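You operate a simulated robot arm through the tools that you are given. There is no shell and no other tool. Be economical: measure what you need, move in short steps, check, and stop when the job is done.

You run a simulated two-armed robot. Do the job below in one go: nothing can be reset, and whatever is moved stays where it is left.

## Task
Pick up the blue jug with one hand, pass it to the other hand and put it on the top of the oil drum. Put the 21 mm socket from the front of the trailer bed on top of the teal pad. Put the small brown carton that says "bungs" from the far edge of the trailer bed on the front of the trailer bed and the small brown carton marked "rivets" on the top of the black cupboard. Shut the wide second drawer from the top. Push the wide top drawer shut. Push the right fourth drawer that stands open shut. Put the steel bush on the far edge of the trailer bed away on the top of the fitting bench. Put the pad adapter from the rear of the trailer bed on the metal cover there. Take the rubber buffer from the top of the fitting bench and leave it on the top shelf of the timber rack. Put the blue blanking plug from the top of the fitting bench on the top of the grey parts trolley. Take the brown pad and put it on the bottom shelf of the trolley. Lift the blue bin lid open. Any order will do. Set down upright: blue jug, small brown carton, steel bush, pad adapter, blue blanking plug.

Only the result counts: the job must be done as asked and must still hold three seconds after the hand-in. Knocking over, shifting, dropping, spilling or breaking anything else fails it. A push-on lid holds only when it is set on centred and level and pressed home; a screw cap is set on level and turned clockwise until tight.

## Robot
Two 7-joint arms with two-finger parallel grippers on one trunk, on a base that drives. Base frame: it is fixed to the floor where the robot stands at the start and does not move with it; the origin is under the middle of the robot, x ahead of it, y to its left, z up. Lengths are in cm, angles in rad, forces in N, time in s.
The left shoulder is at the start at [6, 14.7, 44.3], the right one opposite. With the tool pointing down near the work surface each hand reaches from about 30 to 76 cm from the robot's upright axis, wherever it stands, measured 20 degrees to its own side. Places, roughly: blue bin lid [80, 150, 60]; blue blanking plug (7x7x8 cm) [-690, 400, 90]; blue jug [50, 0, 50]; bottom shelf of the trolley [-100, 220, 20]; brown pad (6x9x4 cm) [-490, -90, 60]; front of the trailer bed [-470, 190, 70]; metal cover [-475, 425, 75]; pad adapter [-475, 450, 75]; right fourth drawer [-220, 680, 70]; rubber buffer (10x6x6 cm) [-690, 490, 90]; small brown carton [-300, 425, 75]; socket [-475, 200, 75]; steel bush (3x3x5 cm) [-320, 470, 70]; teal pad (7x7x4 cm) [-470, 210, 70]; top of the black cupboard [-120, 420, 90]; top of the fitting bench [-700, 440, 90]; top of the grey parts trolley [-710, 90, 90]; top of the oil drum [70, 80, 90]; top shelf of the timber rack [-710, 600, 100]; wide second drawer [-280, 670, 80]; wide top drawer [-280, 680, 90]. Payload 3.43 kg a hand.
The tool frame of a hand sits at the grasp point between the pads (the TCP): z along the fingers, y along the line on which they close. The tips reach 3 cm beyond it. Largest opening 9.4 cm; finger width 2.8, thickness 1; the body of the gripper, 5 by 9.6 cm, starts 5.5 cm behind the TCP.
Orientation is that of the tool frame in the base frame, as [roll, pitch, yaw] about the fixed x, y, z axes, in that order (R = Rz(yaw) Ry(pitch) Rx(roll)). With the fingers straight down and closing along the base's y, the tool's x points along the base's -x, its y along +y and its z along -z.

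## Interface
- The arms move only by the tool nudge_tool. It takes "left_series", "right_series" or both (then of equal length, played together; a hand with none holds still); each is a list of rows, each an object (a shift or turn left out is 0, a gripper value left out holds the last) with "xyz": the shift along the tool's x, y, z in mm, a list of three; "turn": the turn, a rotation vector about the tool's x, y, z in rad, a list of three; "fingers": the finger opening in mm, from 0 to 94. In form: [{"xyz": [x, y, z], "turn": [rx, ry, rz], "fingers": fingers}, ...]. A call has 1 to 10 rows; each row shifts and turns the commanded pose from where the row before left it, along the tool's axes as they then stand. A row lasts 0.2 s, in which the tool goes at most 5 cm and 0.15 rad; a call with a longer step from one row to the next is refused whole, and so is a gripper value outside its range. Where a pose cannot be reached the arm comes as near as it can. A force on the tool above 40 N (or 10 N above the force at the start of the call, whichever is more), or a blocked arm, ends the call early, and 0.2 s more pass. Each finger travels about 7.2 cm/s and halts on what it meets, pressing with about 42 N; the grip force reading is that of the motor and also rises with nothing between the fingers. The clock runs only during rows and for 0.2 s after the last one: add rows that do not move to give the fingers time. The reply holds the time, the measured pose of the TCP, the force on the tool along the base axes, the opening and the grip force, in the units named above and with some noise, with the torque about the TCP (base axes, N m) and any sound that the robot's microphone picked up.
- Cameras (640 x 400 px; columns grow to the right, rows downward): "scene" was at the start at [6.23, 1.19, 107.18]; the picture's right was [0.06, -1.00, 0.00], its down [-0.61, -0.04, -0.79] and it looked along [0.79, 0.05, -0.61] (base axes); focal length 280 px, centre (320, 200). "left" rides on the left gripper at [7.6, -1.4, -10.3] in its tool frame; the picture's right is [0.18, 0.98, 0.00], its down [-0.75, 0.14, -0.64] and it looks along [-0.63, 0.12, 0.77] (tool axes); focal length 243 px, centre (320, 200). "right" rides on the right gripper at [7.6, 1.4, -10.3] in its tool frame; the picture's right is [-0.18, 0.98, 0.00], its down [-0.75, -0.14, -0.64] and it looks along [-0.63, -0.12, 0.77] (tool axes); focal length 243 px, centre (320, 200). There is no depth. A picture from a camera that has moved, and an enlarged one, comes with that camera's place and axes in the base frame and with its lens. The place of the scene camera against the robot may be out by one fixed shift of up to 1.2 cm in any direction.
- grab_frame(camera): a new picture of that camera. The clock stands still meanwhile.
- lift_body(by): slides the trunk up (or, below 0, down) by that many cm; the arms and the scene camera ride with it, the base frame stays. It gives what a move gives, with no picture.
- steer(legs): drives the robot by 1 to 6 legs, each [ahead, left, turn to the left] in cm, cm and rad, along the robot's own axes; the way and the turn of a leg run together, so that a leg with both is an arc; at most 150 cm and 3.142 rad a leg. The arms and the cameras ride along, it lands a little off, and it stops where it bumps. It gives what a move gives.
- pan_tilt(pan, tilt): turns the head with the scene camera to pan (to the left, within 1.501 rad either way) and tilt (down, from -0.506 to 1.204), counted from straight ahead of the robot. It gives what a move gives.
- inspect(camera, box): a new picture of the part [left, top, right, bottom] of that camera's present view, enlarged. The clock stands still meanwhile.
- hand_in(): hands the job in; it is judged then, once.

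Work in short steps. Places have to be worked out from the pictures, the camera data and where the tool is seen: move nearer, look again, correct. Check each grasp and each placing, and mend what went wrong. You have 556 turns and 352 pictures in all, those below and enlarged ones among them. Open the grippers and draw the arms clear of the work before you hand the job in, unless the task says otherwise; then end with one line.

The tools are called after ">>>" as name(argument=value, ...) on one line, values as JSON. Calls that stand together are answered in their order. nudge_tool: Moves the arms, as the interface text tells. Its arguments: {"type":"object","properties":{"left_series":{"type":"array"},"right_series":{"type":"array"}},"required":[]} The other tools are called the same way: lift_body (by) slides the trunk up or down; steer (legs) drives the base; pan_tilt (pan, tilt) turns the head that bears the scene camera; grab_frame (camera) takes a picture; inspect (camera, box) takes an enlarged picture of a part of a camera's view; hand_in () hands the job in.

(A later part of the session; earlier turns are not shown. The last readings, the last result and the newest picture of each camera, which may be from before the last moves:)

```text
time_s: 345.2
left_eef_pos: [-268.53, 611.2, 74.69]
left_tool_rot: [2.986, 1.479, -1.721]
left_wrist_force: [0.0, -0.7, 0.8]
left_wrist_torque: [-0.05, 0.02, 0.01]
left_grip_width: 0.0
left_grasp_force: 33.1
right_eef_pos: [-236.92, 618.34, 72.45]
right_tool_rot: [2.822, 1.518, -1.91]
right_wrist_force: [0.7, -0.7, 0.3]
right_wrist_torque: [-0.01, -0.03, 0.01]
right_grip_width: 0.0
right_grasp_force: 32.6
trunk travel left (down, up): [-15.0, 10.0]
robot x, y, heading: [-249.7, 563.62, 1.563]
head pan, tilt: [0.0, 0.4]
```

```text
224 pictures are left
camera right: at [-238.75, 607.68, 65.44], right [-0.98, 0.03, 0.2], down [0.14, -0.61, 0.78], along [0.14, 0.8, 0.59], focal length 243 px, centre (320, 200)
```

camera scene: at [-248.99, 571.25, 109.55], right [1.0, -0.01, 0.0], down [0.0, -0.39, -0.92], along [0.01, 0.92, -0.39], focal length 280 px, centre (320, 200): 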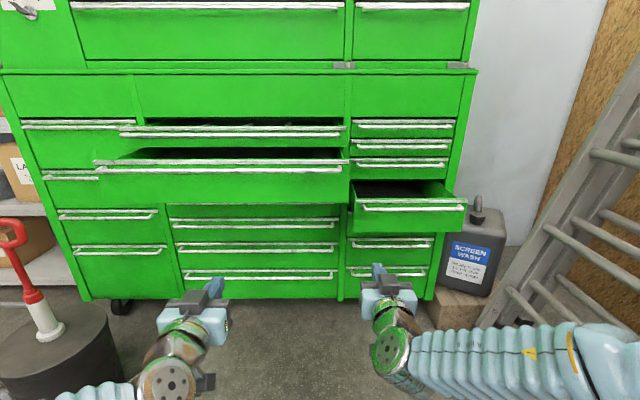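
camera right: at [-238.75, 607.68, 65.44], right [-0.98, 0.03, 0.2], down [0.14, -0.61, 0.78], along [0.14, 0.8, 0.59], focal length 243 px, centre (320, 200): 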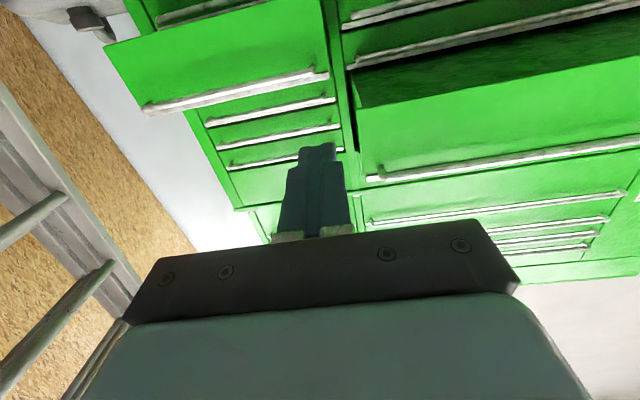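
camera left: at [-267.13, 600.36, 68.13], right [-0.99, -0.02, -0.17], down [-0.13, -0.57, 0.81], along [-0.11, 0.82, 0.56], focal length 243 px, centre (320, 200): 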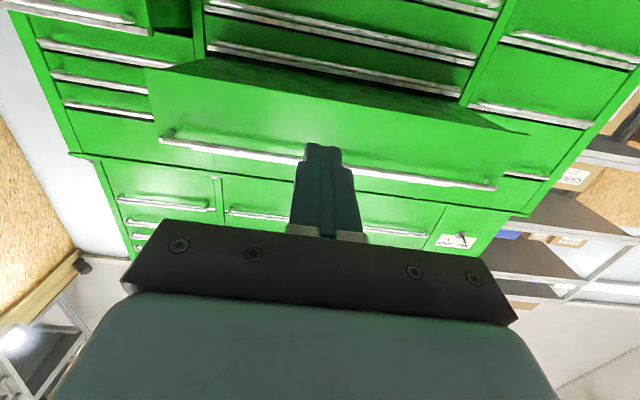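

Triangulated: second wide drawer front at y≈645, z 78–88, centre x≈-275; right fourth front at y≈652, z 63–72, x≈-219. Align both fists and drive near.

>>> nudge_tool(left_series=[{"xyz": [-28, 20, 0], "turn": [0, -0.07, 0]}, {"xyz": [-28, 20, 0]}, {"xyz": [-27, 25, 0]}, {}, {}, {}], right_series=[{"xyz": [18, -35, 0], "turn": [0, -0.05, 0]}, {"xyz": [18, -35, 0]}, {"xyz": [18, -35, 0]}, {"xyz": [0, -35, 0]}, {"xyz": [0, -35, 0]}, {}])

>>> steer(legs=[[26, 0, 0]])

>>> grab_frame(camera="scene")

```text
time_s: 346.6
left_eef_pos: [-275.06, 611.42, 83.34]
left_tool_rot: [2.504, 1.545, -2.202]
left_wrist_force: [0.0, 0.4, -0.5]
left_wrist_torque: [-0.02, 0.0, 0.02]
left_grip_width: 0.0
left_grasp_force: 33.3
right_eef_pos: [-232.16, 618.38, 67.22]
right_tool_rot: [-2.811, 1.523, -1.237]
right_wrist_force: [-0.8, -0.1, -0.3]
right_wrist_torque: [0.0, 0.0, 0.0]
right_grip_width: 0.0
right_grasp_force: 32.6
right hand out of reach, approached as far as the arm can: row 2, 3, 4, 5
trunk travel left (down, up): [-15.0, 10.0]
robot x, y, heading: [-249.72, 564.41, 1.558]
head pan, tilt: [0.0, 0.4]
```

```text
time_s: 348.5
left_eef_pos: [-275.2, 637.47, 83.24]
left_tool_rot: [2.508, 1.547, -2.196]
left_wrist_force: [-0.1, -0.7, -0.4]
left_wrist_torque: [-0.02, 0.01, 0.0]
left_grip_width: 0.01
left_grasp_force: 33.5
right_eef_pos: [-232.35, 644.67, 67.15]
right_tool_rot: [-2.81, 1.525, -1.232]
right_wrist_force: [0.2, 0.0, 0.3]
right_wrist_torque: [-0.01, -0.01, 0.05]
right_grip_width: 0.0
right_grasp_force: 32.9
trunk travel left (down, up): [-15.0, 10.0]
robot x, y, heading: [-249.07, 590.51, 1.573]
head pan, tilt: [0.0, 0.4]
```

```text
223 pictures are left
camera scene: at [-248.92, 597.59, 109.54], right [1.0, 0.0, 0.0], down [0.0, -0.39, -0.92], along [0.0, 0.92, -0.39], focal length 280 px, centre (320, 200)
```

scene: 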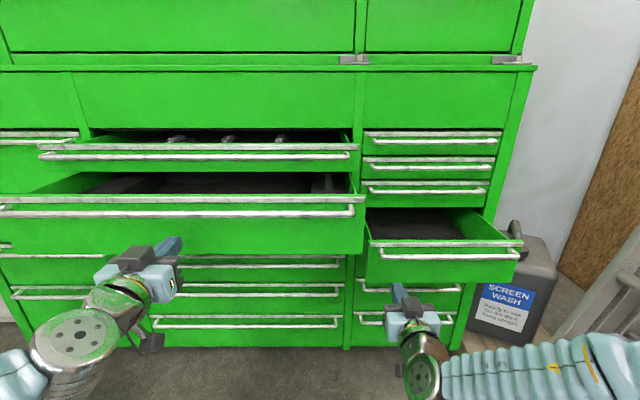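

Shift right 7 cm to centre both, then push with both hands.

>>> steer(legs=[[0, -7, 0]])

>>> nudge_tool(left_series=[{"xyz": [0, 0, 25]}, {"xyz": [0, 0, 25]}, {"xyz": [0, 0, 25]}, {"xyz": [0, 0, 25]}, {"xyz": [0, 0, 25]}, {}])

>>> grab_frame(camera="scene")

```text
time_s: 349.5
left_eef_pos: [-268.12, 637.53, 83.25]
left_tool_rot: [2.508, 1.547, -2.196]
left_wrist_force: [0.0, 0.4, 0.6]
left_wrist_torque: [0.03, 0.0, -0.03]
left_grip_width: 0.01
left_grasp_force: 32.8
right_eef_pos: [-225.44, 644.77, 67.09]
right_tool_rot: [-2.808, 1.524, -1.231]
right_wrist_force: [0.0, 0.7, 0.4]
right_wrist_torque: [-0.05, -0.03, -0.01]
right_grip_width: 0.0
right_grasp_force: 33.0
trunk travel left (down, up): [-15.0, 10.0]
robot x, y, heading: [-242.51, 590.63, 1.566]
head pan, tilt: [0.0, 0.4]
```

```text
time_s: 350.9
left_eef_pos: [-268.36, 649.91, 82.95]
left_tool_rot: [2.523, 1.546, -2.181]
left_wrist_force: [0.8, 0.0, -0.7]
left_wrist_torque: [-0.02, 0.01, 0.02]
left_grip_width: 0.0
left_grasp_force: 33.0
right_eef_pos: [-225.39, 644.69, 67.04]
right_tool_rot: [-2.812, 1.525, -1.234]
right_wrist_force: [0.6, 0.5, -0.8]
right_wrist_torque: [0.01, 0.02, -0.02]
right_grip_width: 0.0
right_grasp_force: 33.1
trunk travel left (down, up): [-15.0, 10.0]
robot x, y, heading: [-242.28, 590.85, 1.571]
head pan, tilt: [0.0, 0.4]
```

```text
222 pictures are left
camera scene: at [-241.92, 597.59, 109.54], right [1.0, 0.0, 0.0], down [0.0, -0.39, -0.92], along [0.0, 0.92, -0.39], focal length 280 px, centre (320, 200)
```

scene: 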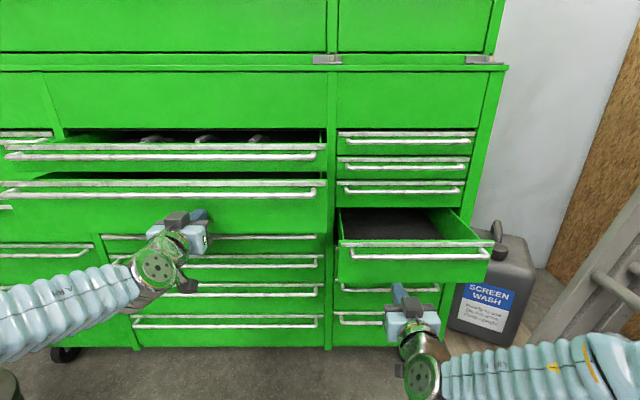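

The second drawer slides in easily. Drive ahead 12 cm, pushing both.

>>> steer(legs=[[12, 0, 0]])

>>> nudge_tool(right_series=[{"xyz": [0, 0, 20]}, {"xyz": [0, 0, 20]}, {"xyz": [0, 0, 20]}, {}], left_series=[{"xyz": [0, 0, 15]}, {"xyz": [0, 0, 15]}, {"xyz": [0, 0, 15]}, {}])

>>> grab_frame(camera="scene")

```text
time_s: 352.1
left_eef_pos: [-268.42, 662.01, 82.83]
left_tool_rot: [2.509, 1.546, -2.19]
left_wrist_force: [0.3, 0.1, 0.9]
left_wrist_torque: [-0.01, 0.0, 0.03]
left_grip_width: 0.0
left_grasp_force: 33.2
right_eef_pos: [-225.43, 656.96, 67.09]
right_tool_rot: [-2.811, 1.525, -1.23]
right_wrist_force: [-0.1, 0.5, 0.6]
right_wrist_torque: [-0.01, -0.05, -0.05]
right_grip_width: 0.0
right_grasp_force: 32.9
trunk travel left (down, up): [-15.0, 10.0]
robot x, y, heading: [-242.76, 602.91, 1.569]
head pan, tilt: [0.0, 0.4]
```

```text
time_s: 353.1
left_eef_pos: [-268.75, 663.5, 83.94]
left_tool_rot: [2.385, 1.543, -2.317]
left_wrist_force: [-0.5, 0.0, 0.7]
left_wrist_torque: [0.02, 0.02, -0.02]
left_grip_width: 0.0
left_grasp_force: 33.1
left hand out of reach, approached as far as the arm can: row 1, 2, 3
right_eef_pos: [-225.55, 662.86, 66.78]
right_tool_rot: [-2.806, 1.524, -1.227]
right_wrist_force: [0.4, -0.3, -0.9]
right_wrist_torque: [0.02, -0.02, 0.03]
right_grip_width: 0.0
right_grasp_force: 33.6
trunk travel left (down, up): [-15.0, 10.0]
robot x, y, heading: [-242.38, 602.4, 1.574]
head pan, tilt: [0.0, 0.4]
```

```text
221 pictures are left
camera scene: at [-241.93, 609.77, 109.54], right [1.0, 0.0, 0.0], down [0.0, -0.39, -0.92], along [0.0, 0.92, -0.39], focal length 280 px, centre (320, 200)
```

scene: 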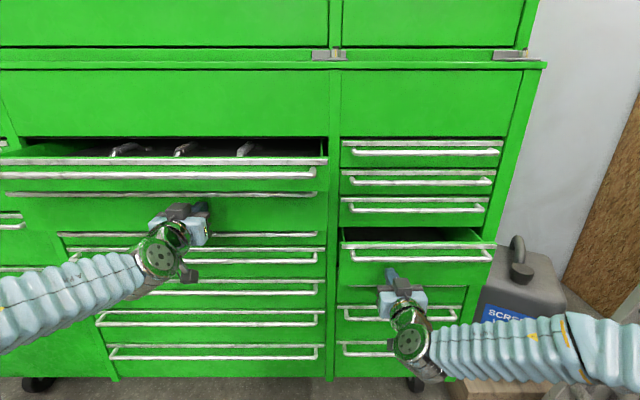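

>>> steer(legs=[[5, 0, 0]])

>>> grab_frame(camera="scene")

```text
time_s: 354.1
left_eef_pos: [-268.73, 668.4, 83.92]
left_tool_rot: [2.373, 1.545, -2.327]
left_wrist_force: [-0.4, -0.5, -0.3]
left_wrist_torque: [-0.01, 0.0, 0.03]
left_grip_width: 0.0
left_grasp_force: 32.7
right_eef_pos: [-225.48, 667.75, 66.78]
right_tool_rot: [-2.813, 1.524, -1.231]
right_wrist_force: [-0.2, -0.2, 0.0]
right_wrist_torque: [0.02, 0.02, 0.0]
right_grip_width: 0.0
right_grasp_force: 33.2
trunk travel left (down, up): [-15.0, 10.0]
robot x, y, heading: [-242.53, 607.71, 1.566]
head pan, tilt: [0.0, 0.4]
```

```text
220 pictures are left
camera scene: at [-241.92, 614.67, 109.54], right [1.0, 0.0, 0.0], down [0.0, -0.39, -0.92], along [0.0, 0.92, -0.39], focal length 280 px, centre (320, 200)
```

scene: 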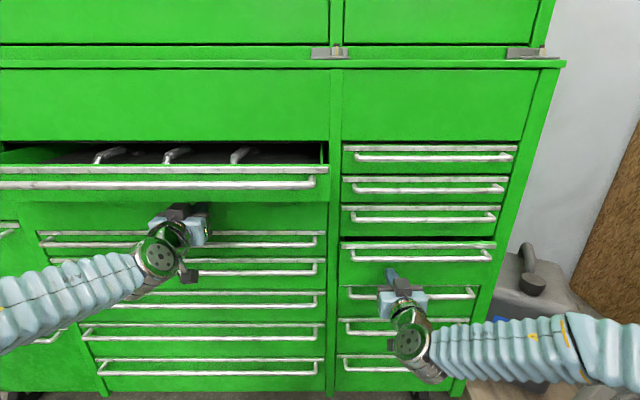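

>>> nudge_tool(right_series=[{"xyz": [0, 0, 10]}, {"xyz": [0, 0, 10]}, {"xyz": [0, 0, 10]}, {"xyz": [0, 0, 10]}, {}])

>>> steer(legs=[[2, 0, 0]])

>>> inspect(camera="scene", box=[20, 120, 540, 400])

```text
time_s: 354.9
left_eef_pos: [-268.59, 668.34, 84.05]
left_tool_rot: [2.331, 1.546, -2.373]
left_wrist_force: [-0.5, 0.1, 0.2]
left_wrist_torque: [0.0, -0.02, -0.01]
left_grip_width: 0.01
left_grasp_force: 33.2
right_eef_pos: [-225.54, 670.32, 66.56]
right_tool_rot: [-2.798, 1.521, -1.219]
right_wrist_force: [4.1, -25.5, 5.0]
right_wrist_torque: [0.5, 0.21, -0.23]
right_grip_width: 0.0
right_grasp_force: 32.8
trunk travel left (down, up): [-15.0, 10.0]
robot x, y, heading: [-242.8, 607.76, 1.568]
head pan, tilt: [0.0, 0.4]
stopped in row 4 (right hand): the force on the tool passed its limit at 60 N (the readings are from after the stop); the commanded pose is now the measured one
```

```text
time_s: 355.6
left_eef_pos: [-268.44, 668.42, 83.98]
left_tool_rot: [2.351, 1.546, -2.353]
left_wrist_force: [0.3, 0.1, -0.1]
left_wrist_torque: [0.02, 0.03, -0.04]
left_grip_width: 0.0
left_grasp_force: 32.4
right_eef_pos: [-225.75, 670.34, 66.47]
right_tool_rot: [-2.771, 1.524, -1.191]
right_wrist_force: [4.2, -21.5, 5.8]
right_wrist_torque: [0.49, 0.15, -0.18]
right_grip_width: 0.0
right_grasp_force: 33.2
trunk travel left (down, up): [-15.0, 10.0]
robot x, y, heading: [-242.5, 607.83, 1.562]
head pan, tilt: [0.0, 0.4]
stopped in leg 1: the force on the tool passed its limit at 69 N (the readings are from after the stop); the commanded pose is now the measured one
```

```text
1.23 times, centred on (280, 260) of scene
camera zoom: at [-241.87, 614.59, 109.55], right [1.0, 0.0, 0.0], down [0.0, -0.39, -0.92], along [0.0, 0.92, -0.39], focal length 345 px, centre (369, 126)
```

zoom: 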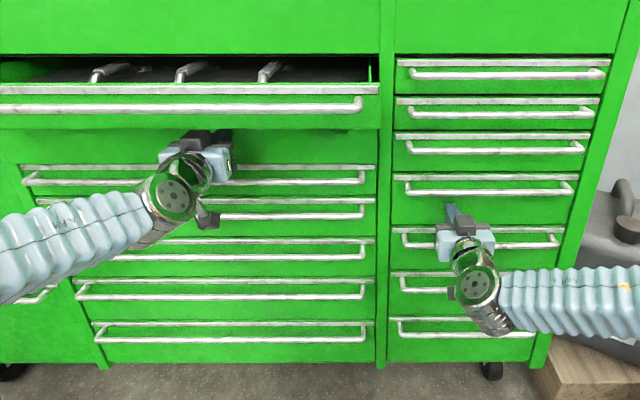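

Right fourth is shut. Retract the right hand, and finish the second with a 3 cm drive.

>>> nudge_tool(right_series=[{"xyz": [0, 0, -30]}, {"xyz": [0, 0, -40]}, {"xyz": [0, 0, -40]}, {}])

>>> steer(legs=[[5, 0, 0]])

>>> inspect(camera="scene", box=[20, 120, 540, 400])

```text
time_s: 356.6
left_eef_pos: [-268.57, 668.66, 84.02]
left_tool_rot: [2.395, 1.545, -2.31]
left_wrist_force: [-0.3, -0.3, 0.1]
left_wrist_torque: [-0.01, 0.02, -0.02]
left_grip_width: 0.02
left_grasp_force: 32.7
right_eef_pos: [-225.67, 659.19, 66.68]
right_tool_rot: [-2.8, 1.519, -1.219]
right_wrist_force: [-0.3, -0.3, 0.0]
right_wrist_torque: [0.01, -0.01, 0.01]
right_grip_width: 0.0
right_grasp_force: 33.3
trunk travel left (down, up): [-15.0, 10.0]
robot x, y, heading: [-242.76, 607.9, 1.568]
head pan, tilt: [0.0, 0.4]
```

```text
time_s: 357.4
left_eef_pos: [-268.54, 670.15, 83.96]
left_tool_rot: [2.419, 1.549, -2.287]
left_wrist_force: [-0.7, -37.9, 3.7]
left_wrist_torque: [0.62, 0.28, -0.04]
left_grip_width: 0.0
left_grasp_force: 33.3
right_eef_pos: [-225.78, 661.59, 66.81]
right_tool_rot: [-2.795, 1.523, -1.209]
right_wrist_force: [-0.3, -0.2, -0.2]
right_wrist_torque: [0.03, -0.01, -0.01]
right_grip_width: 0.01
right_grasp_force: 33.5
trunk travel left (down, up): [-15.0, 10.0]
robot x, y, heading: [-242.67, 610.2, 1.571]
head pan, tilt: [0.0, 0.4]
stopped in leg 1: the force on the tool passed its limit at 143 N (the readings are from after the stop); the commanded pose is now the measured one
```

```text
1.23 times, centred on (280, 260) of scene
camera zoom: at [-241.9, 616.74, 109.57], right [1.0, 0.0, 0.0], down [0.0, -0.39, -0.92], along [0.0, 0.92, -0.39], focal length 345 px, centre (369, 126)
```

zoom: 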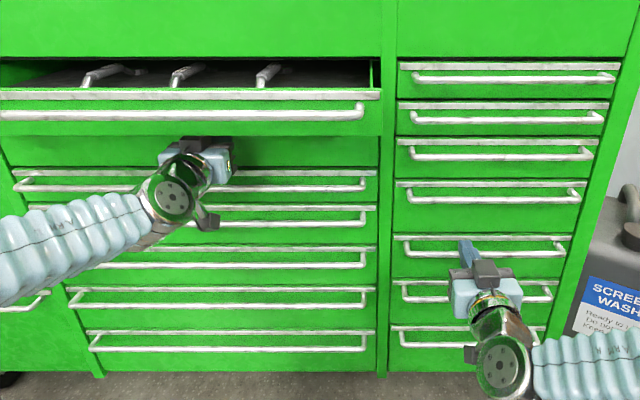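

Second is shut (fists flush at the same depth). Back off 20 cm, raise the left fist to z≈92 for the top drawer.

>>> steer(legs=[[-20, 0, 0]])

>>> nudge_tool(left_series=[{"xyz": [0, 0, -30]}, {"xyz": [0, 0, -30]}, {"xyz": [-28, 0, 0]}, {"xyz": [-28, 0, 0]}, {"xyz": [-28, 0, 0]}, {}])

>>> grab_frame(camera="scene")

>>> grab_frame(camera="left")

```text
time_s: 359.0
left_eef_pos: [-268.78, 650.56, 83.68]
left_tool_rot: [2.541, 1.544, -2.159]
left_wrist_force: [0.9, 0.8, 0.6]
left_wrist_torque: [0.03, 0.0, 0.02]
left_grip_width: 0.0
left_grasp_force: 32.7
right_eef_pos: [-225.91, 641.88, 66.63]
right_tool_rot: [-2.822, 1.516, -1.232]
right_wrist_force: [0.5, 0.1, 0.5]
right_wrist_torque: [-0.02, 0.0, -0.01]
right_grip_width: 0.02
right_grasp_force: 32.8
trunk travel left (down, up): [-15.0, 10.0]
robot x, y, heading: [-242.43, 590.31, 1.575]
head pan, tilt: [0.0, 0.4]
```

```text
time_s: 360.4
left_eef_pos: [-268.85, 644.91, 92.42]
left_tool_rot: [2.532, 1.544, -2.166]
left_wrist_force: [0.9, -0.3, 0.3]
left_wrist_torque: [-0.01, -0.03, 0.02]
left_grip_width: 0.0
left_grasp_force: 33.0
right_eef_pos: [-226.03, 641.92, 66.65]
right_tool_rot: [-2.822, 1.52, -1.231]
right_wrist_force: [0.0, -0.3, 0.4]
right_wrist_torque: [0.01, -0.01, -0.02]
right_grip_width: 0.01
right_grasp_force: 33.1
trunk travel left (down, up): [-15.0, 10.0]
robot x, y, heading: [-242.52, 590.27, 1.576]
head pan, tilt: [0.0, 0.4]
```

```text
217 pictures are left
camera scene: at [-241.88, 597.23, 109.54], right [1.0, 0.01, 0.0], down [0.0, -0.39, -0.92], along [-0.01, 0.92, -0.39], focal length 280 px, centre (320, 200)
```

scene: 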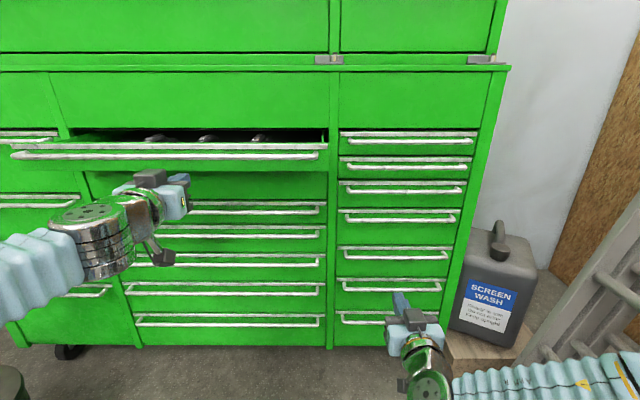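

```text
216 pictures are left
camera left: at [-267.34, 634.54, 84.94], right [-0.99, -0.02, -0.17], down [-0.12, -0.63, 0.77], along [-0.12, 0.78, 0.62], focal length 243 px, centre (320, 200)
```

left: 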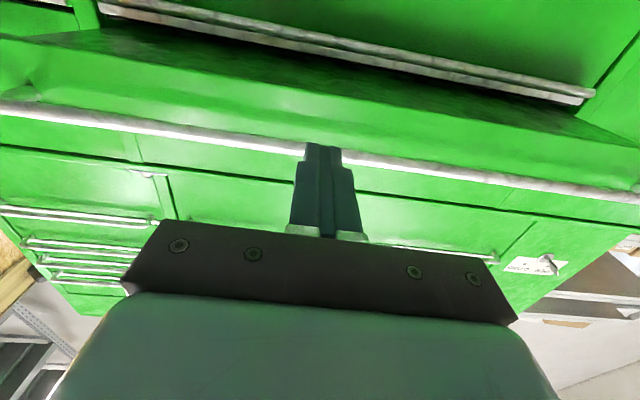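

Top drawer front at y≈656, z 91–95; the fist is at z 92.4. Push by driving ahead 23 cm.

>>> nudge_tool(right_series=[{"xyz": [0, 0, -30]}, {"xyz": [0, 0, -30]}, {}])

>>> steer(legs=[[22, 0, 0]])

>>> steer(legs=[[6, 0, 0]])

>>> grab_frame(camera="scene")

```text
time_s: 361.2
left_eef_pos: [-268.8, 644.89, 92.25]
left_tool_rot: [2.542, 1.543, -2.155]
left_wrist_force: [0.3, 1.2, 0.3]
left_wrist_torque: [-0.03, -0.01, 0.01]
left_grip_width: 0.01
left_grasp_force: 32.8
right_eef_pos: [-226.54, 640.41, 68.97]
right_tool_rot: [-2.826, 1.518, -1.235]
right_wrist_force: [0.4, 0.7, 0.3]
right_wrist_torque: [-0.02, -0.01, -0.01]
right_grip_width: 0.02
right_grasp_force: 33.6
right hand out of reach, approached as far as the arm can: row 1, 2
trunk travel left (down, up): [-15.0, 10.0]
robot x, y, heading: [-242.43, 590.51, 1.577]
head pan, tilt: [0.0, 0.4]
```

```text
time_s: 362.9
left_eef_pos: [-269.08, 666.98, 92.24]
left_tool_rot: [2.541, 1.543, -2.154]
left_wrist_force: [-0.7, 0.0, 0.0]
left_wrist_torque: [-0.04, 0.02, 0.0]
left_grip_width: 0.02
left_grasp_force: 33.4
right_eef_pos: [-226.71, 662.57, 68.99]
right_tool_rot: [-2.823, 1.518, -1.231]
right_wrist_force: [0.7, -0.4, -0.2]
right_wrist_torque: [-0.03, -0.03, 0.0]
right_grip_width: 0.01
right_grasp_force: 33.1
trunk travel left (down, up): [-15.0, 10.0]
robot x, y, heading: [-242.83, 612.39, 1.582]
head pan, tilt: [0.0, 0.4]
```

```text
time_s: 363.9
left_eef_pos: [-269.07, 670.32, 92.27]
left_tool_rot: [2.554, 1.543, -2.146]
left_wrist_force: [-0.3, -31.2, -2.8]
left_wrist_torque: [0.3, 0.15, -0.08]
left_grip_width: 0.01
left_grasp_force: 33.1
right_eef_pos: [-226.85, 666.21, 69.12]
right_tool_rot: [-2.817, 1.52, -1.223]
right_wrist_force: [-0.4, -0.2, 0.4]
right_wrist_torque: [0.0, 0.0, 0.0]
right_grip_width: 0.02
right_grasp_force: 33.4
trunk travel left (down, up): [-15.0, 10.0]
robot x, y, heading: [-242.43, 616.58, 1.581]
head pan, tilt: [0.0, 0.4]
stopped in leg 1: the force on the tool passed its limit at 131 N (the readings are from after the stop); the commanded pose is now the measured one
```

```text
215 pictures are left
camera scene: at [-242.09, 622.98, 109.57], right [1.0, 0.01, 0.0], down [0.0, -0.39, -0.92], along [-0.01, 0.92, -0.39], focal length 280 px, centre (320, 200)
```

scene: 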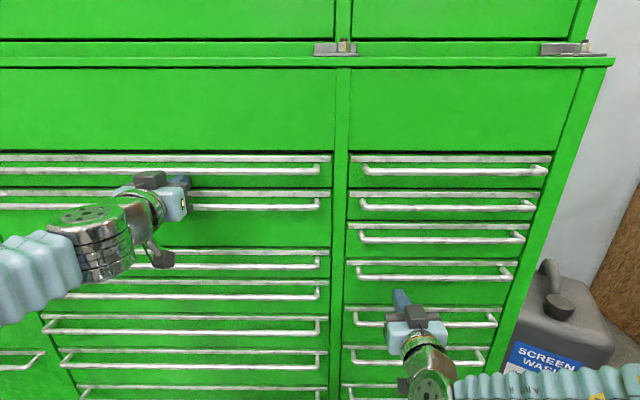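

>>> steer(legs=[[-40, 0, 0]])

>>> inspect(camera="scene", box=[40, 60, 520, 360])

```text
time_s: 366.4
left_eef_pos: [-268.8, 630.17, 92.11]
left_tool_rot: [2.621, 1.541, -2.077]
left_wrist_force: [0.1, -1.1, -0.2]
left_wrist_torque: [0.04, 0.01, -0.01]
left_grip_width: 0.02
left_grasp_force: 33.1
right_eef_pos: [-226.72, 626.2, 68.91]
right_tool_rot: [-2.84, 1.519, -1.243]
right_wrist_force: [0.9, -0.9, 0.5]
right_wrist_torque: [0.0, 0.02, 0.01]
right_grip_width: 0.0
right_grasp_force: 33.1
trunk travel left (down, up): [-15.0, 10.0]
robot x, y, heading: [-241.87, 575.93, 1.585]
head pan, tilt: [0.0, 0.4]
```

```text
1.33 times, centred on (280, 210) of scene
camera zoom: at [-241.65, 582.93, 109.54], right [1.0, 0.01, 0.0], down [0.01, -0.39, -0.92], along [-0.01, 0.92, -0.39], focal length 373 px, centre (373, 187)
```

zoom: 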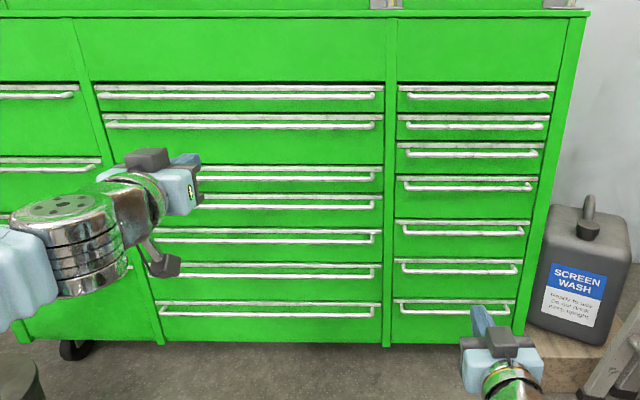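

All drawers are shut. Return both hands to the tool-down travel pose.

>>> nudge_tool(left_series=[{"xyz": [12, -8, -15], "turn": [0, 0.15, 0]}, {"xyz": [14.1, -8, -13], "turn": [0, 0.15, 0]}, {"xyz": [15.9, -8, -10.8], "turn": [0, 0.15, 0]}, {"xyz": [17.3, -8, -8.3], "turn": [0, 0.15, 0]}, {"xyz": [18.4, -8, -5.6], "turn": [0, 0.15, 0]}, {"xyz": [19, -8, -2.8], "turn": [0, 0.15, 0]}, {"xyz": [19.2, -8, 0], "turn": [0, 0.15, 0]}, {"xyz": [19, -8, 3], "turn": [0, 0.15, 0]}, {"xyz": [18.3, -8, 5.8], "turn": [0, 0.15, 0]}, {"xyz": [17.3, -8, 8.4], "turn": [0, 0.15, 0], "fingers": 94}], right_series=[{"xyz": [-10, 0, -10], "turn": [0, 0.15, 0]}, {"xyz": [-8.4, 0, -11.4], "turn": [0, 0.15, 0]}, {"xyz": [-6.6, 0, -12.5], "turn": [0, 0.15, 0]}, {"xyz": [-4.6, 0, -13.4], "turn": [0, 0.15, 0]}, {"xyz": [-2.6, 0, -13.9], "turn": [0, 0.15, 0]}, {"xyz": [-0.5, 0, -14.1], "turn": [0, 0.15, 0]}, {"xyz": [1.6, 0, -14], "turn": [0, 0.15, 0]}, {"xyz": [3.7, 0, -13.7], "turn": [0, 0.15, 0]}, {"xyz": [5.7, 0, -12.9], "turn": [0, 0.15, 0]}, {"xyz": [7.6, 0, -11.9], "turn": [0, 0.15, 0], "fingers": 94}])

>>> nudge_tool(left_series=[{}, {}])

>>> pan_tilt(pan=1.3, tilt=0.35)

>>> grab_frame(camera="scene")

```text
time_s: 368.6
left_eef_pos: [-260.86, 614.73, 80.4]
left_tool_rot: [3.128, 0.046, -1.556]
left_wrist_force: [-0.5, -0.2, -0.5]
left_wrist_torque: [0.03, 0.02, 0.01]
left_grip_width: 5.35
left_grasp_force: 0.0
right_eef_pos: [-226.3, 616.76, 79.12]
right_tool_rot: [-3.127, 0.017, -1.543]
right_wrist_force: [-0.5, 0.3, -0.3]
right_wrist_torque: [0.03, 0.02, 0.01]
right_grip_width: 5.32
right_grasp_force: 0.0
right hand out of reach, approached as far as the arm can: row 3
trunk travel left (down, up): [-15.0, 10.0]
robot x, y, heading: [-242.03, 575.76, 1.582]
head pan, tilt: [0.0, 0.4]
```

```text
time_s: 369.2
left_eef_pos: [-260.83, 614.89, 80.2]
left_tool_rot: [3.129, 0.046, -1.555]
left_wrist_force: [0.0, 0.1, 0.0]
left_wrist_torque: [-0.01, -0.01, 0.01]
left_grip_width: 9.41
left_grasp_force: 0.1
right_eef_pos: [-226.25, 616.56, 79.11]
right_tool_rot: [-3.125, 0.022, -1.545]
right_wrist_force: [0.5, -0.4, 0.5]
right_wrist_torque: [-0.02, 0.01, -0.03]
right_grip_width: 9.42
right_grasp_force: 0.1
trunk travel left (down, up): [-15.0, 10.0]
robot x, y, heading: [-242.03, 576.0, 1.583]
head pan, tilt: [0.0, 0.4]
```

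```text
time_s: 370.6
left_eef_pos: [-261.03, 614.88, 80.39]
left_tool_rot: [3.127, 0.046, -1.555]
left_wrist_force: [0.2, 0.1, 0.1]
left_wrist_torque: [0.02, -0.03, 0.0]
left_grip_width: 9.42
left_grasp_force: 0.1
right_eef_pos: [-226.23, 616.53, 79.01]
right_tool_rot: [-3.125, 0.021, -1.545]
right_wrist_force: [-0.1, -1.1, 0.4]
right_wrist_torque: [-0.01, 0.02, 0.02]
right_grip_width: 9.41
right_grasp_force: 0.1
trunk travel left (down, up): [-15.0, 10.0]
robot x, y, heading: [-242.05, 575.86, 1.587]
head pan, tilt: [1.3, 0.351]
```

```text
213 pictures are left
camera scene: at [-250.53, 576.04, 110.0], right [0.26, 0.97, 0.0], down [0.33, -0.09, -0.94], along [-0.91, 0.24, -0.34], focal length 280 px, centre (320, 200)
```

scene: 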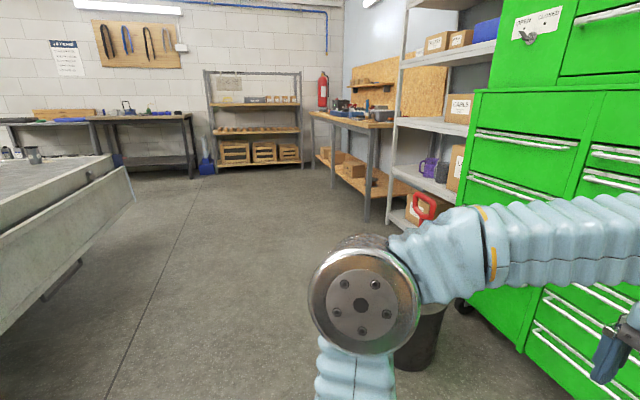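

Turn to face −x in the open area, back to x≈-201 and strafe down the lane to the trailer's far edge (y≈430).

>>> steer(legs=[[12, 0, 0], [0, 0, 1.555], [-41, 0, 0], [0, 150, 0]])

>>> pan_tilt(pan=0, tilt=0.5)

>>> grab_frame(camera="scene")

```text
time_s: 385.0
left_eef_pos: [-248.97, 412.8, 80.39]
left_tool_rot: [3.13, 0.046, -0.035]
left_wrist_force: [-0.1, -0.3, 0.0]
left_wrist_torque: [-0.01, 0.02, -0.02]
left_grip_width: 9.39
left_grasp_force: 0.0
right_eef_pos: [-248.84, 447.41, 79.13]
right_tool_rot: [-3.126, 0.021, -0.026]
right_wrist_force: [0.0, -0.5, -0.7]
right_wrist_torque: [0.03, -0.01, -0.01]
right_grip_width: 9.4
right_grasp_force: 0.2
trunk travel left (down, up): [-15.0, 10.0]
robot x, y, heading: [-209.46, 429.53, 3.102]
head pan, tilt: [1.3, 0.351]
```

```text
time_s: 386.4
left_eef_pos: [-248.82, 412.87, 80.34]
left_tool_rot: [3.125, 0.045, -0.036]
left_wrist_force: [-0.7, 0.6, -0.4]
left_wrist_torque: [0.01, 0.02, -0.02]
left_grip_width: 9.4
left_grasp_force: 0.1
right_eef_pos: [-248.82, 447.31, 79.17]
right_tool_rot: [-3.125, 0.021, -0.024]
right_wrist_force: [0.1, -0.9, 0.1]
right_wrist_torque: [0.01, -0.02, 0.02]
right_grip_width: 9.4
right_grasp_force: 0.0
trunk travel left (down, up): [-15.0, 10.0]
robot x, y, heading: [-209.21, 429.34, 3.101]
head pan, tilt: [0.0, 0.499]
```

```text
212 pictures are left
camera scene: at [-214.66, 430.37, 108.63], right [0.04, 1.0, 0.0], down [0.48, -0.02, -0.88], along [-0.88, 0.03, -0.48], focal length 280 px, centre (320, 200)
```

scene: 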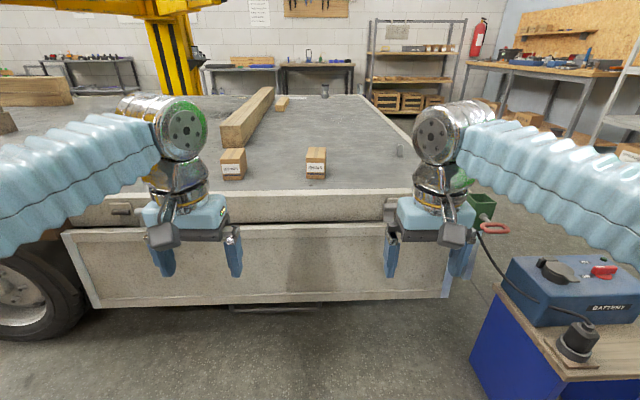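

The steel bush is at about [-326,468]; easier from the rear end later with the left hand. BUNGS now with the right: strafe left 40 cm, raise the trunk, drive closer.

>>> steer(legs=[[0, 41, 0.035]])

>>> lift_body(by=8)

>>> steer(legs=[[38, 0, 0]])

>>> grab_frame(camera="right")

>>> grab_frame(camera="scene")

```text
time_s: 389.0
left_eef_pos: [-249.62, 370.63, 80.28]
left_tool_rot: [3.128, 0.046, -0.01]
left_wrist_force: [0.0, 0.7, -0.4]
left_wrist_torque: [0.02, 0.0, 0.0]
left_grip_width: 9.4
left_grasp_force: 0.0
right_eef_pos: [-250.38, 405.28, 79.15]
right_tool_rot: [-3.126, 0.021, -0.001]
right_wrist_force: [0.4, 0.3, 0.4]
right_wrist_torque: [-0.02, 0.0, -0.02]
right_grip_width: 9.41
right_grasp_force: 0.1
trunk travel left (down, up): [-15.0, 10.0]
robot x, y, heading: [-210.15, 388.19, 3.131]
head pan, tilt: [0.0, 0.499]
```

```text
time_s: 390.1
left_eef_pos: [-249.63, 370.74, 88.28]
left_tool_rot: [3.128, 0.046, -0.011]
left_wrist_force: [0.2, 0.7, -0.6]
left_wrist_torque: [-0.01, -0.05, 0.01]
left_grip_width: 9.4
left_grasp_force: 0.1
right_eef_pos: [-250.27, 405.26, 87.07]
right_tool_rot: [-3.128, 0.022, -0.002]
right_wrist_force: [-0.8, 0.5, -0.8]
right_wrist_torque: [-0.02, 0.01, 0.02]
right_grip_width: 9.41
right_grasp_force: 0.0
trunk travel left (down, up): [-23.0, 2.0]
robot x, y, heading: [-210.49, 388.47, 3.133]
head pan, tilt: [0.0, 0.499]
```

```text
time_s: 392.5
left_eef_pos: [-287.49, 371.1, 88.26]
left_tool_rot: [3.128, 0.048, -0.007]
left_wrist_force: [-0.4, 0.5, 0.9]
left_wrist_torque: [-0.01, -0.02, 0.01]
left_grip_width: 9.4
left_grasp_force: 0.1
right_eef_pos: [-288.34, 405.54, 87.14]
right_tool_rot: [-3.126, 0.022, 0.002]
right_wrist_force: [1.0, -0.1, -0.1]
right_wrist_torque: [0.04, 0.0, 0.03]
right_grip_width: 9.42
right_grasp_force: 0.0
trunk travel left (down, up): [-23.0, 2.0]
robot x, y, heading: [-248.13, 389.08, 3.134]
head pan, tilt: [0.0, 0.499]
```

```text
211 pictures are left
camera right: at [-280.53, 404.01, 97.23], right [-0.18, -0.98, -0.01], down [-0.74, 0.13, 0.66], along [-0.65, 0.13, -0.75], focal length 243 px, centre (320, 200)
```

right: 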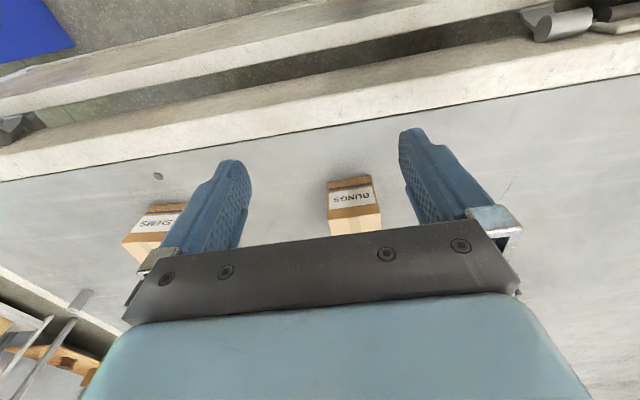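

```text
210 pictures are left
camera scene: at [-253.64, 389.57, 116.63], right [0.01, 1.0, 0.0], down [0.48, 0.0, -0.88], along [-0.88, 0.01, -0.48], focal length 280 px, centre (320, 200)
```

scene: 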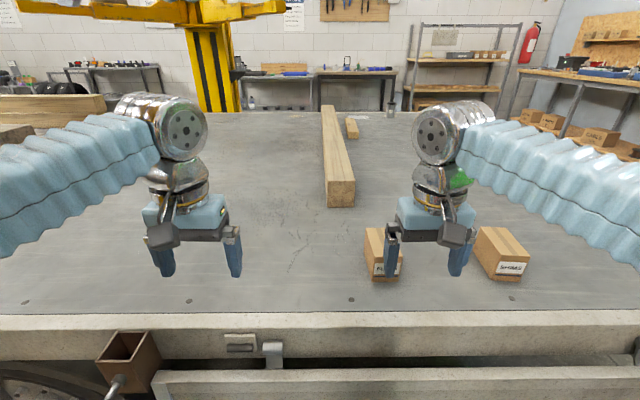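

BUNGS centre ≈[-305,403.8]. Move over it, lower to z≈84, check.

>>> nudge_tool(right_series=[{"xyz": [-40, 6, 20]}, {"xyz": [-40, 6, 20]}, {"xyz": [-40, 6, 10]}, {"xyz": [-42, 0, 0]}, {}])

>>> grab_frame(camera="right")

```text
time_s: 393.7
left_eef_pos: [-287.46, 371.05, 88.36]
left_tool_rot: [3.128, 0.045, -0.009]
left_wrist_force: [-0.3, 0.2, -0.2]
left_wrist_torque: [0.02, -0.01, 0.01]
left_grip_width: 9.41
left_grasp_force: 0.2
right_eef_pos: [-305.06, 403.65, 82.35]
right_tool_rot: [-3.125, 0.022, 0.004]
right_wrist_force: [0.0, 0.2, 0.6]
right_wrist_torque: [-0.05, -0.02, 0.02]
right_grip_width: 9.41
right_grasp_force: 0.0
trunk travel left (down, up): [-23.0, 2.0]
robot x, y, heading: [-248.0, 388.99, 3.128]
head pan, tilt: [0.0, 0.499]
```

```text
209 pictures are left
camera right: at [-297.07, 402.04, 92.5], right [-0.18, -0.98, -0.01], down [-0.74, 0.13, 0.66], along [-0.65, 0.13, -0.75], focal length 243 px, centre (320, 200)
```

right: 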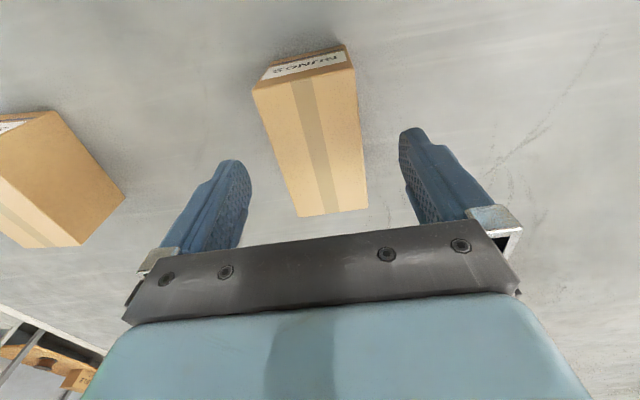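

Aligned. Descend and close on BUNGS.

>>> nudge_tool(right_series=[{"xyz": [0, 0, 35]}, {"xyz": [0, 0, 36]}, {}, {"fingers": 0}, {}, {}, {}])

>>> nudge_tool(right_series=[{"xyz": [5, 0, -30]}, {"xyz": [30, 0, -30]}, {"xyz": [40, 0, -10]}, {"xyz": [40, 0, 0]}, {"xyz": [40, 0, 0]}, {}])

>>> grab_frame(camera="right")

```text
time_s: 395.3
left_eef_pos: [-287.44, 371.1, 88.21]
left_tool_rot: [3.126, 0.047, -0.007]
left_wrist_force: [0.9, 0.0, 1.4]
left_wrist_torque: [-0.03, 0.02, -0.01]
left_grip_width: 9.41
left_grasp_force: 0.0
right_eef_pos: [-305.14, 404.0, 75.07]
right_tool_rot: [-3.126, 0.02, 0.003]
right_wrist_force: [-0.2, -0.6, 0.2]
right_wrist_torque: [-0.09, 0.11, 0.06]
right_grip_width: 6.59
right_grasp_force: 41.9
trunk travel left (down, up): [-23.0, 2.0]
robot x, y, heading: [-248.21, 388.83, 3.133]
head pan, tilt: [0.0, 0.499]
```

```text
time_s: 396.7
left_eef_pos: [-287.54, 371.01, 88.28]
left_tool_rot: [3.126, 0.048, -0.008]
left_wrist_force: [0.5, 0.3, 0.3]
left_wrist_torque: [0.0, 0.0, 0.0]
left_grip_width: 9.39
left_grasp_force: 0.0
right_eef_pos: [-289.34, 404.03, 81.96]
right_tool_rot: [-3.126, 0.02, 0.004]
right_wrist_force: [-1.1, 0.7, -2.5]
right_wrist_torque: [0.0, -0.06, 0.01]
right_grip_width: 6.6
right_grasp_force: 41.6
trunk travel left (down, up): [-23.0, 2.0]
robot x, y, heading: [-248.2, 389.02, 3.132]
head pan, tilt: [0.0, 0.499]
```

```text
208 pictures are left
camera right: at [-281.51, 402.34, 92.2], right [-0.18, -0.98, -0.01], down [-0.74, 0.13, 0.66], along [-0.65, 0.13, -0.75], focal length 243 px, centre (320, 200)
```

right: 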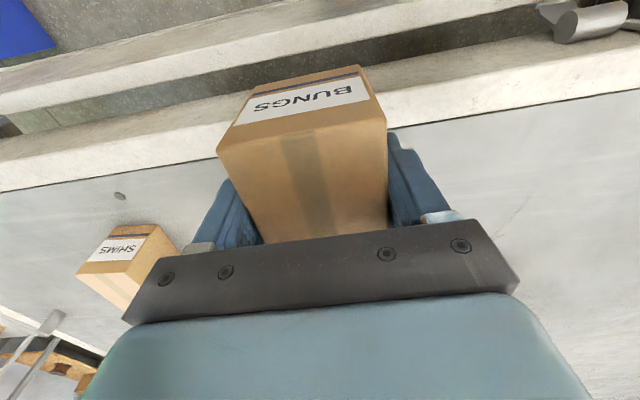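

BUNGS is held. Back off to x≈-198, go up the lane, round to the trailer's rear end, and face −y.

>>> steer(legs=[[-51, 0, 0], [0, -150, 0], [0, -26, 0], [142, 0, 0], [0, 0, 1.58]])

>>> pan_tilt(pan=0, tilt=0.5)

>>> grab_frame(camera="scene")

```text
time_s: 418.8
left_eef_pos: [-316.62, 531.12, 88.3]
left_tool_rot: [3.128, 0.047, 1.55]
left_wrist_force: [0.7, -0.9, 1.2]
left_wrist_torque: [-0.02, 0.03, 0.03]
left_grip_width: 9.38
left_grasp_force: 0.1
right_eef_pos: [-349.48, 529.53, 82.06]
right_tool_rot: [-3.124, 0.021, 1.563]
right_wrist_force: [0.0, -0.2, -1.5]
right_wrist_torque: [0.01, -0.01, -0.01]
right_grip_width: 6.59
right_grasp_force: 41.3
trunk travel left (down, up): [-23.0, 2.0]
robot x, y, heading: [-334.3, 570.53, -1.596]
head pan, tilt: [0.0, 0.499]
```

```text
time_s: 419.4
left_eef_pos: [-316.65, 530.97, 88.27]
left_tool_rot: [3.128, 0.046, 1.55]
left_wrist_force: [0.5, -0.8, -0.1]
left_wrist_torque: [0.01, -0.01, 0.01]
left_grip_width: 9.42
left_grasp_force: 0.1
right_eef_pos: [-349.67, 529.62, 82.08]
right_tool_rot: [-3.125, 0.021, 1.562]
right_wrist_force: [0.1, -0.3, -2.2]
right_wrist_torque: [0.03, 0.04, -0.03]
right_grip_width: 6.6
right_grasp_force: 41.6
trunk travel left (down, up): [-23.0, 2.0]
robot x, y, heading: [-334.02, 570.71, -1.593]
head pan, tilt: [0.0, 0.499]
```

```text
207 pictures are left
camera scene: at [-333.48, 565.17, 116.63], right [-1.0, 0.02, 0.0], down [0.01, 0.48, -0.88], along [-0.02, -0.88, -0.48], focal length 280 px, centre (320, 200)
```

scene: 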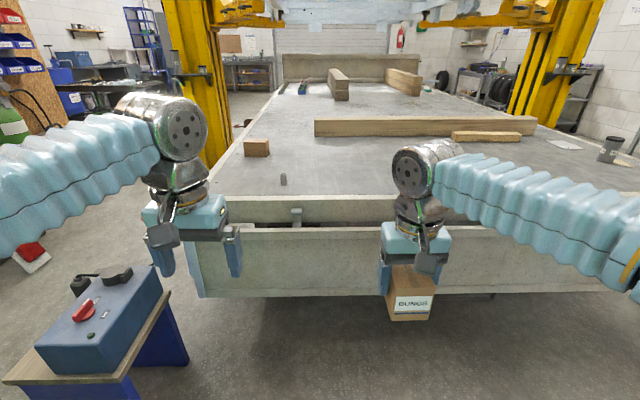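

Bush at about [-321.5,468.5], rear edge y≈480, stool with battery at x>-294. Move right 12 cm and ahead 43 cm, then view with the left camera.

>>> steer(legs=[[0, -12, 0.02], [43, 0, 0]])

>>> nudge_tool(left_series=[{"xyz": [-30, 20, 20], "turn": [0, 0.045, 0]}, {"xyz": [-30, 20, 20]}, {}])

>>> grab_frame(camera="left")

>>> grab_frame(camera="scene")

```text
time_s: 422.9
left_eef_pos: [-326.49, 489.06, 88.22]
left_tool_rot: [3.127, 0.047, 1.593]
left_wrist_force: [-0.1, -0.3, 0.6]
left_wrist_torque: [-0.02, 0.02, 0.01]
left_grip_width: 9.38
left_grasp_force: 0.1
right_eef_pos: [-359.24, 486.16, 82.07]
right_tool_rot: [-3.126, 0.019, 1.604]
right_wrist_force: [-0.2, 0.0, -0.9]
right_wrist_torque: [0.03, 0.02, 0.03]
right_grip_width: 6.6
right_grasp_force: 41.7
trunk travel left (down, up): [-23.0, 2.0]
robot x, y, heading: [-345.45, 527.63, -1.554]
head pan, tilt: [0.0, 0.499]
```

```text
time_s: 423.7
left_eef_pos: [-322.26, 483.01, 84.23]
left_tool_rot: [3.128, 0.001, 1.593]
left_wrist_force: [-0.5, 0.2, 0.9]
left_wrist_torque: [-0.01, 0.0, 0.01]
left_grip_width: 9.41
left_grasp_force: 0.0
right_eef_pos: [-359.28, 486.08, 82.13]
right_tool_rot: [-3.126, 0.021, 1.603]
right_wrist_force: [0.5, -0.7, -0.9]
right_wrist_torque: [0.05, -0.01, -0.03]
right_grip_width: 6.6
right_grasp_force: 42.1
trunk travel left (down, up): [-23.0, 2.0]
robot x, y, heading: [-345.36, 527.59, -1.553]
head pan, tilt: [0.0, 0.499]
```

```text
206 pictures are left
camera left: at [-323.91, 490.66, 94.54], right [0.98, 0.21, 0.01], down [0.15, -0.75, 0.65], along [0.14, -0.63, -0.76], focal length 243 px, centre (320, 200)
```

left: 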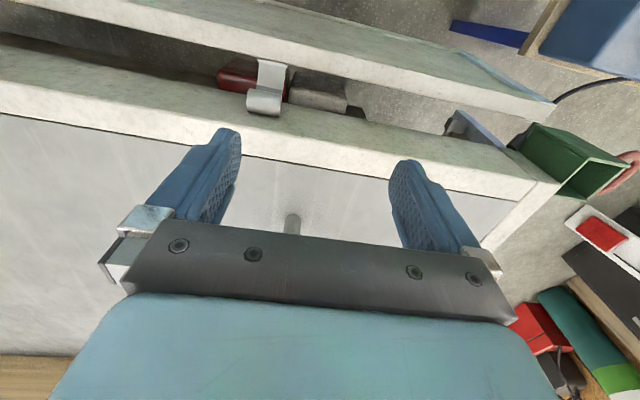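

```text
205 pictures are left
camera scene: at [-344.72, 522.33, 116.62], right [-1.0, -0.02, 0.0], down [-0.01, 0.48, -0.88], along [0.02, -0.88, -0.48], focal length 280 px, centre (320, 200)
```

scene: 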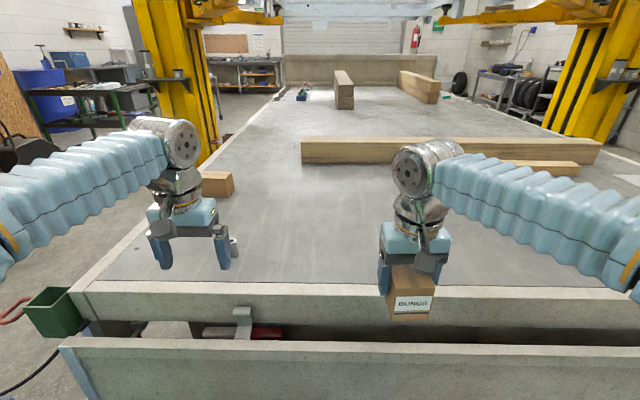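

Bush at [-322.3,467.3]. Move over it at z≈79.5 and look.

>>> nudge_tool(left_series=[{"xyz": [-40, 0, 10]}, {"xyz": [-40, 0, 10]}, {"xyz": [-40, 0, 10]}, {"xyz": [-37, 0, 15]}, {}])

>>> grab_frame(camera="left")

```text
time_s: 424.9
left_eef_pos: [-321.8, 467.2, 79.79]
left_tool_rot: [3.128, -0.001, 1.594]
left_wrist_force: [-0.8, 0.1, 0.1]
left_wrist_torque: [0.04, 0.02, -0.04]
left_grip_width: 9.39
left_grasp_force: 0.0
right_eef_pos: [-359.42, 486.19, 82.09]
right_tool_rot: [-3.126, 0.021, 1.605]
right_wrist_force: [-0.3, -0.5, -1.0]
right_wrist_torque: [0.06, 0.02, -0.01]
right_grip_width: 6.59
right_grasp_force: 42.0
trunk travel left (down, up): [-23.0, 2.0]
robot x, y, heading: [-345.72, 528.01, -1.551]
head pan, tilt: [0.0, 0.499]
```

```text
204 pictures are left
camera left: at [-323.48, 474.84, 90.09], right [0.98, 0.21, 0.01], down [0.15, -0.75, 0.64], along [0.14, -0.63, -0.76], focal length 243 px, centre (320, 200)
```

left: 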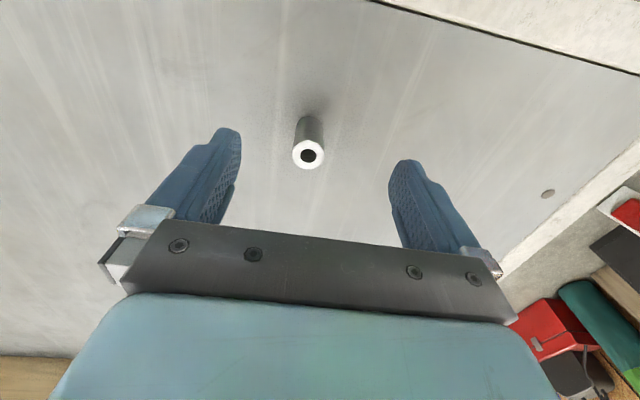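

Aligned within 1 cm. Descend to z≈73.7 and close on the bush.

>>> nudge_tool(left_series=[{"xyz": [-9, -5, 30]}, {"xyz": [0, 0, 31]}, {}, {"fingers": 0}, {}, {}, {}, {}, {}])

>>> grab_frame(camera="left")

```text
time_s: 426.9
left_eef_pos: [-322.27, 466.19, 73.95]
left_tool_rot: [3.127, 0.003, 1.594]
left_wrist_force: [0.6, 0.0, 0.2]
left_wrist_torque: [-0.02, -0.01, -0.01]
left_grip_width: 2.36
left_grasp_force: 42.2
right_eef_pos: [-359.42, 486.07, 82.16]
right_tool_rot: [-3.127, 0.02, 1.605]
right_wrist_force: [-0.3, -0.2, -1.7]
right_wrist_torque: [0.0, -0.01, 0.0]
right_grip_width: 6.61
right_grasp_force: 42.0
trunk travel left (down, up): [-23.0, 2.0]
robot x, y, heading: [-345.48, 527.87, -1.555]
head pan, tilt: [0.0, 0.499]
```

```text
203 pictures are left
camera left: at [-324.1, 473.97, 84.22], right [0.98, 0.21, 0.01], down [0.15, -0.75, 0.65], along [0.14, -0.63, -0.76], focal length 243 px, centre (320, 200)
```

left: 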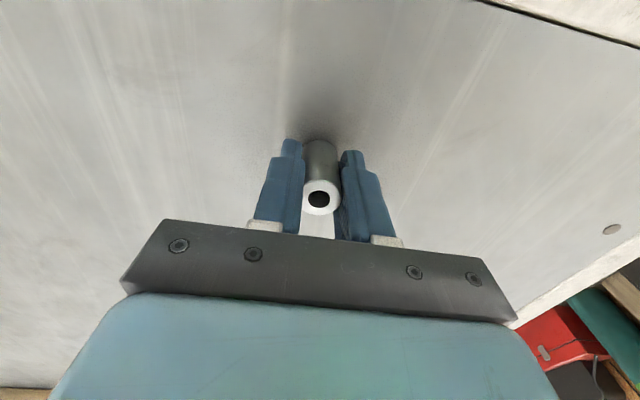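

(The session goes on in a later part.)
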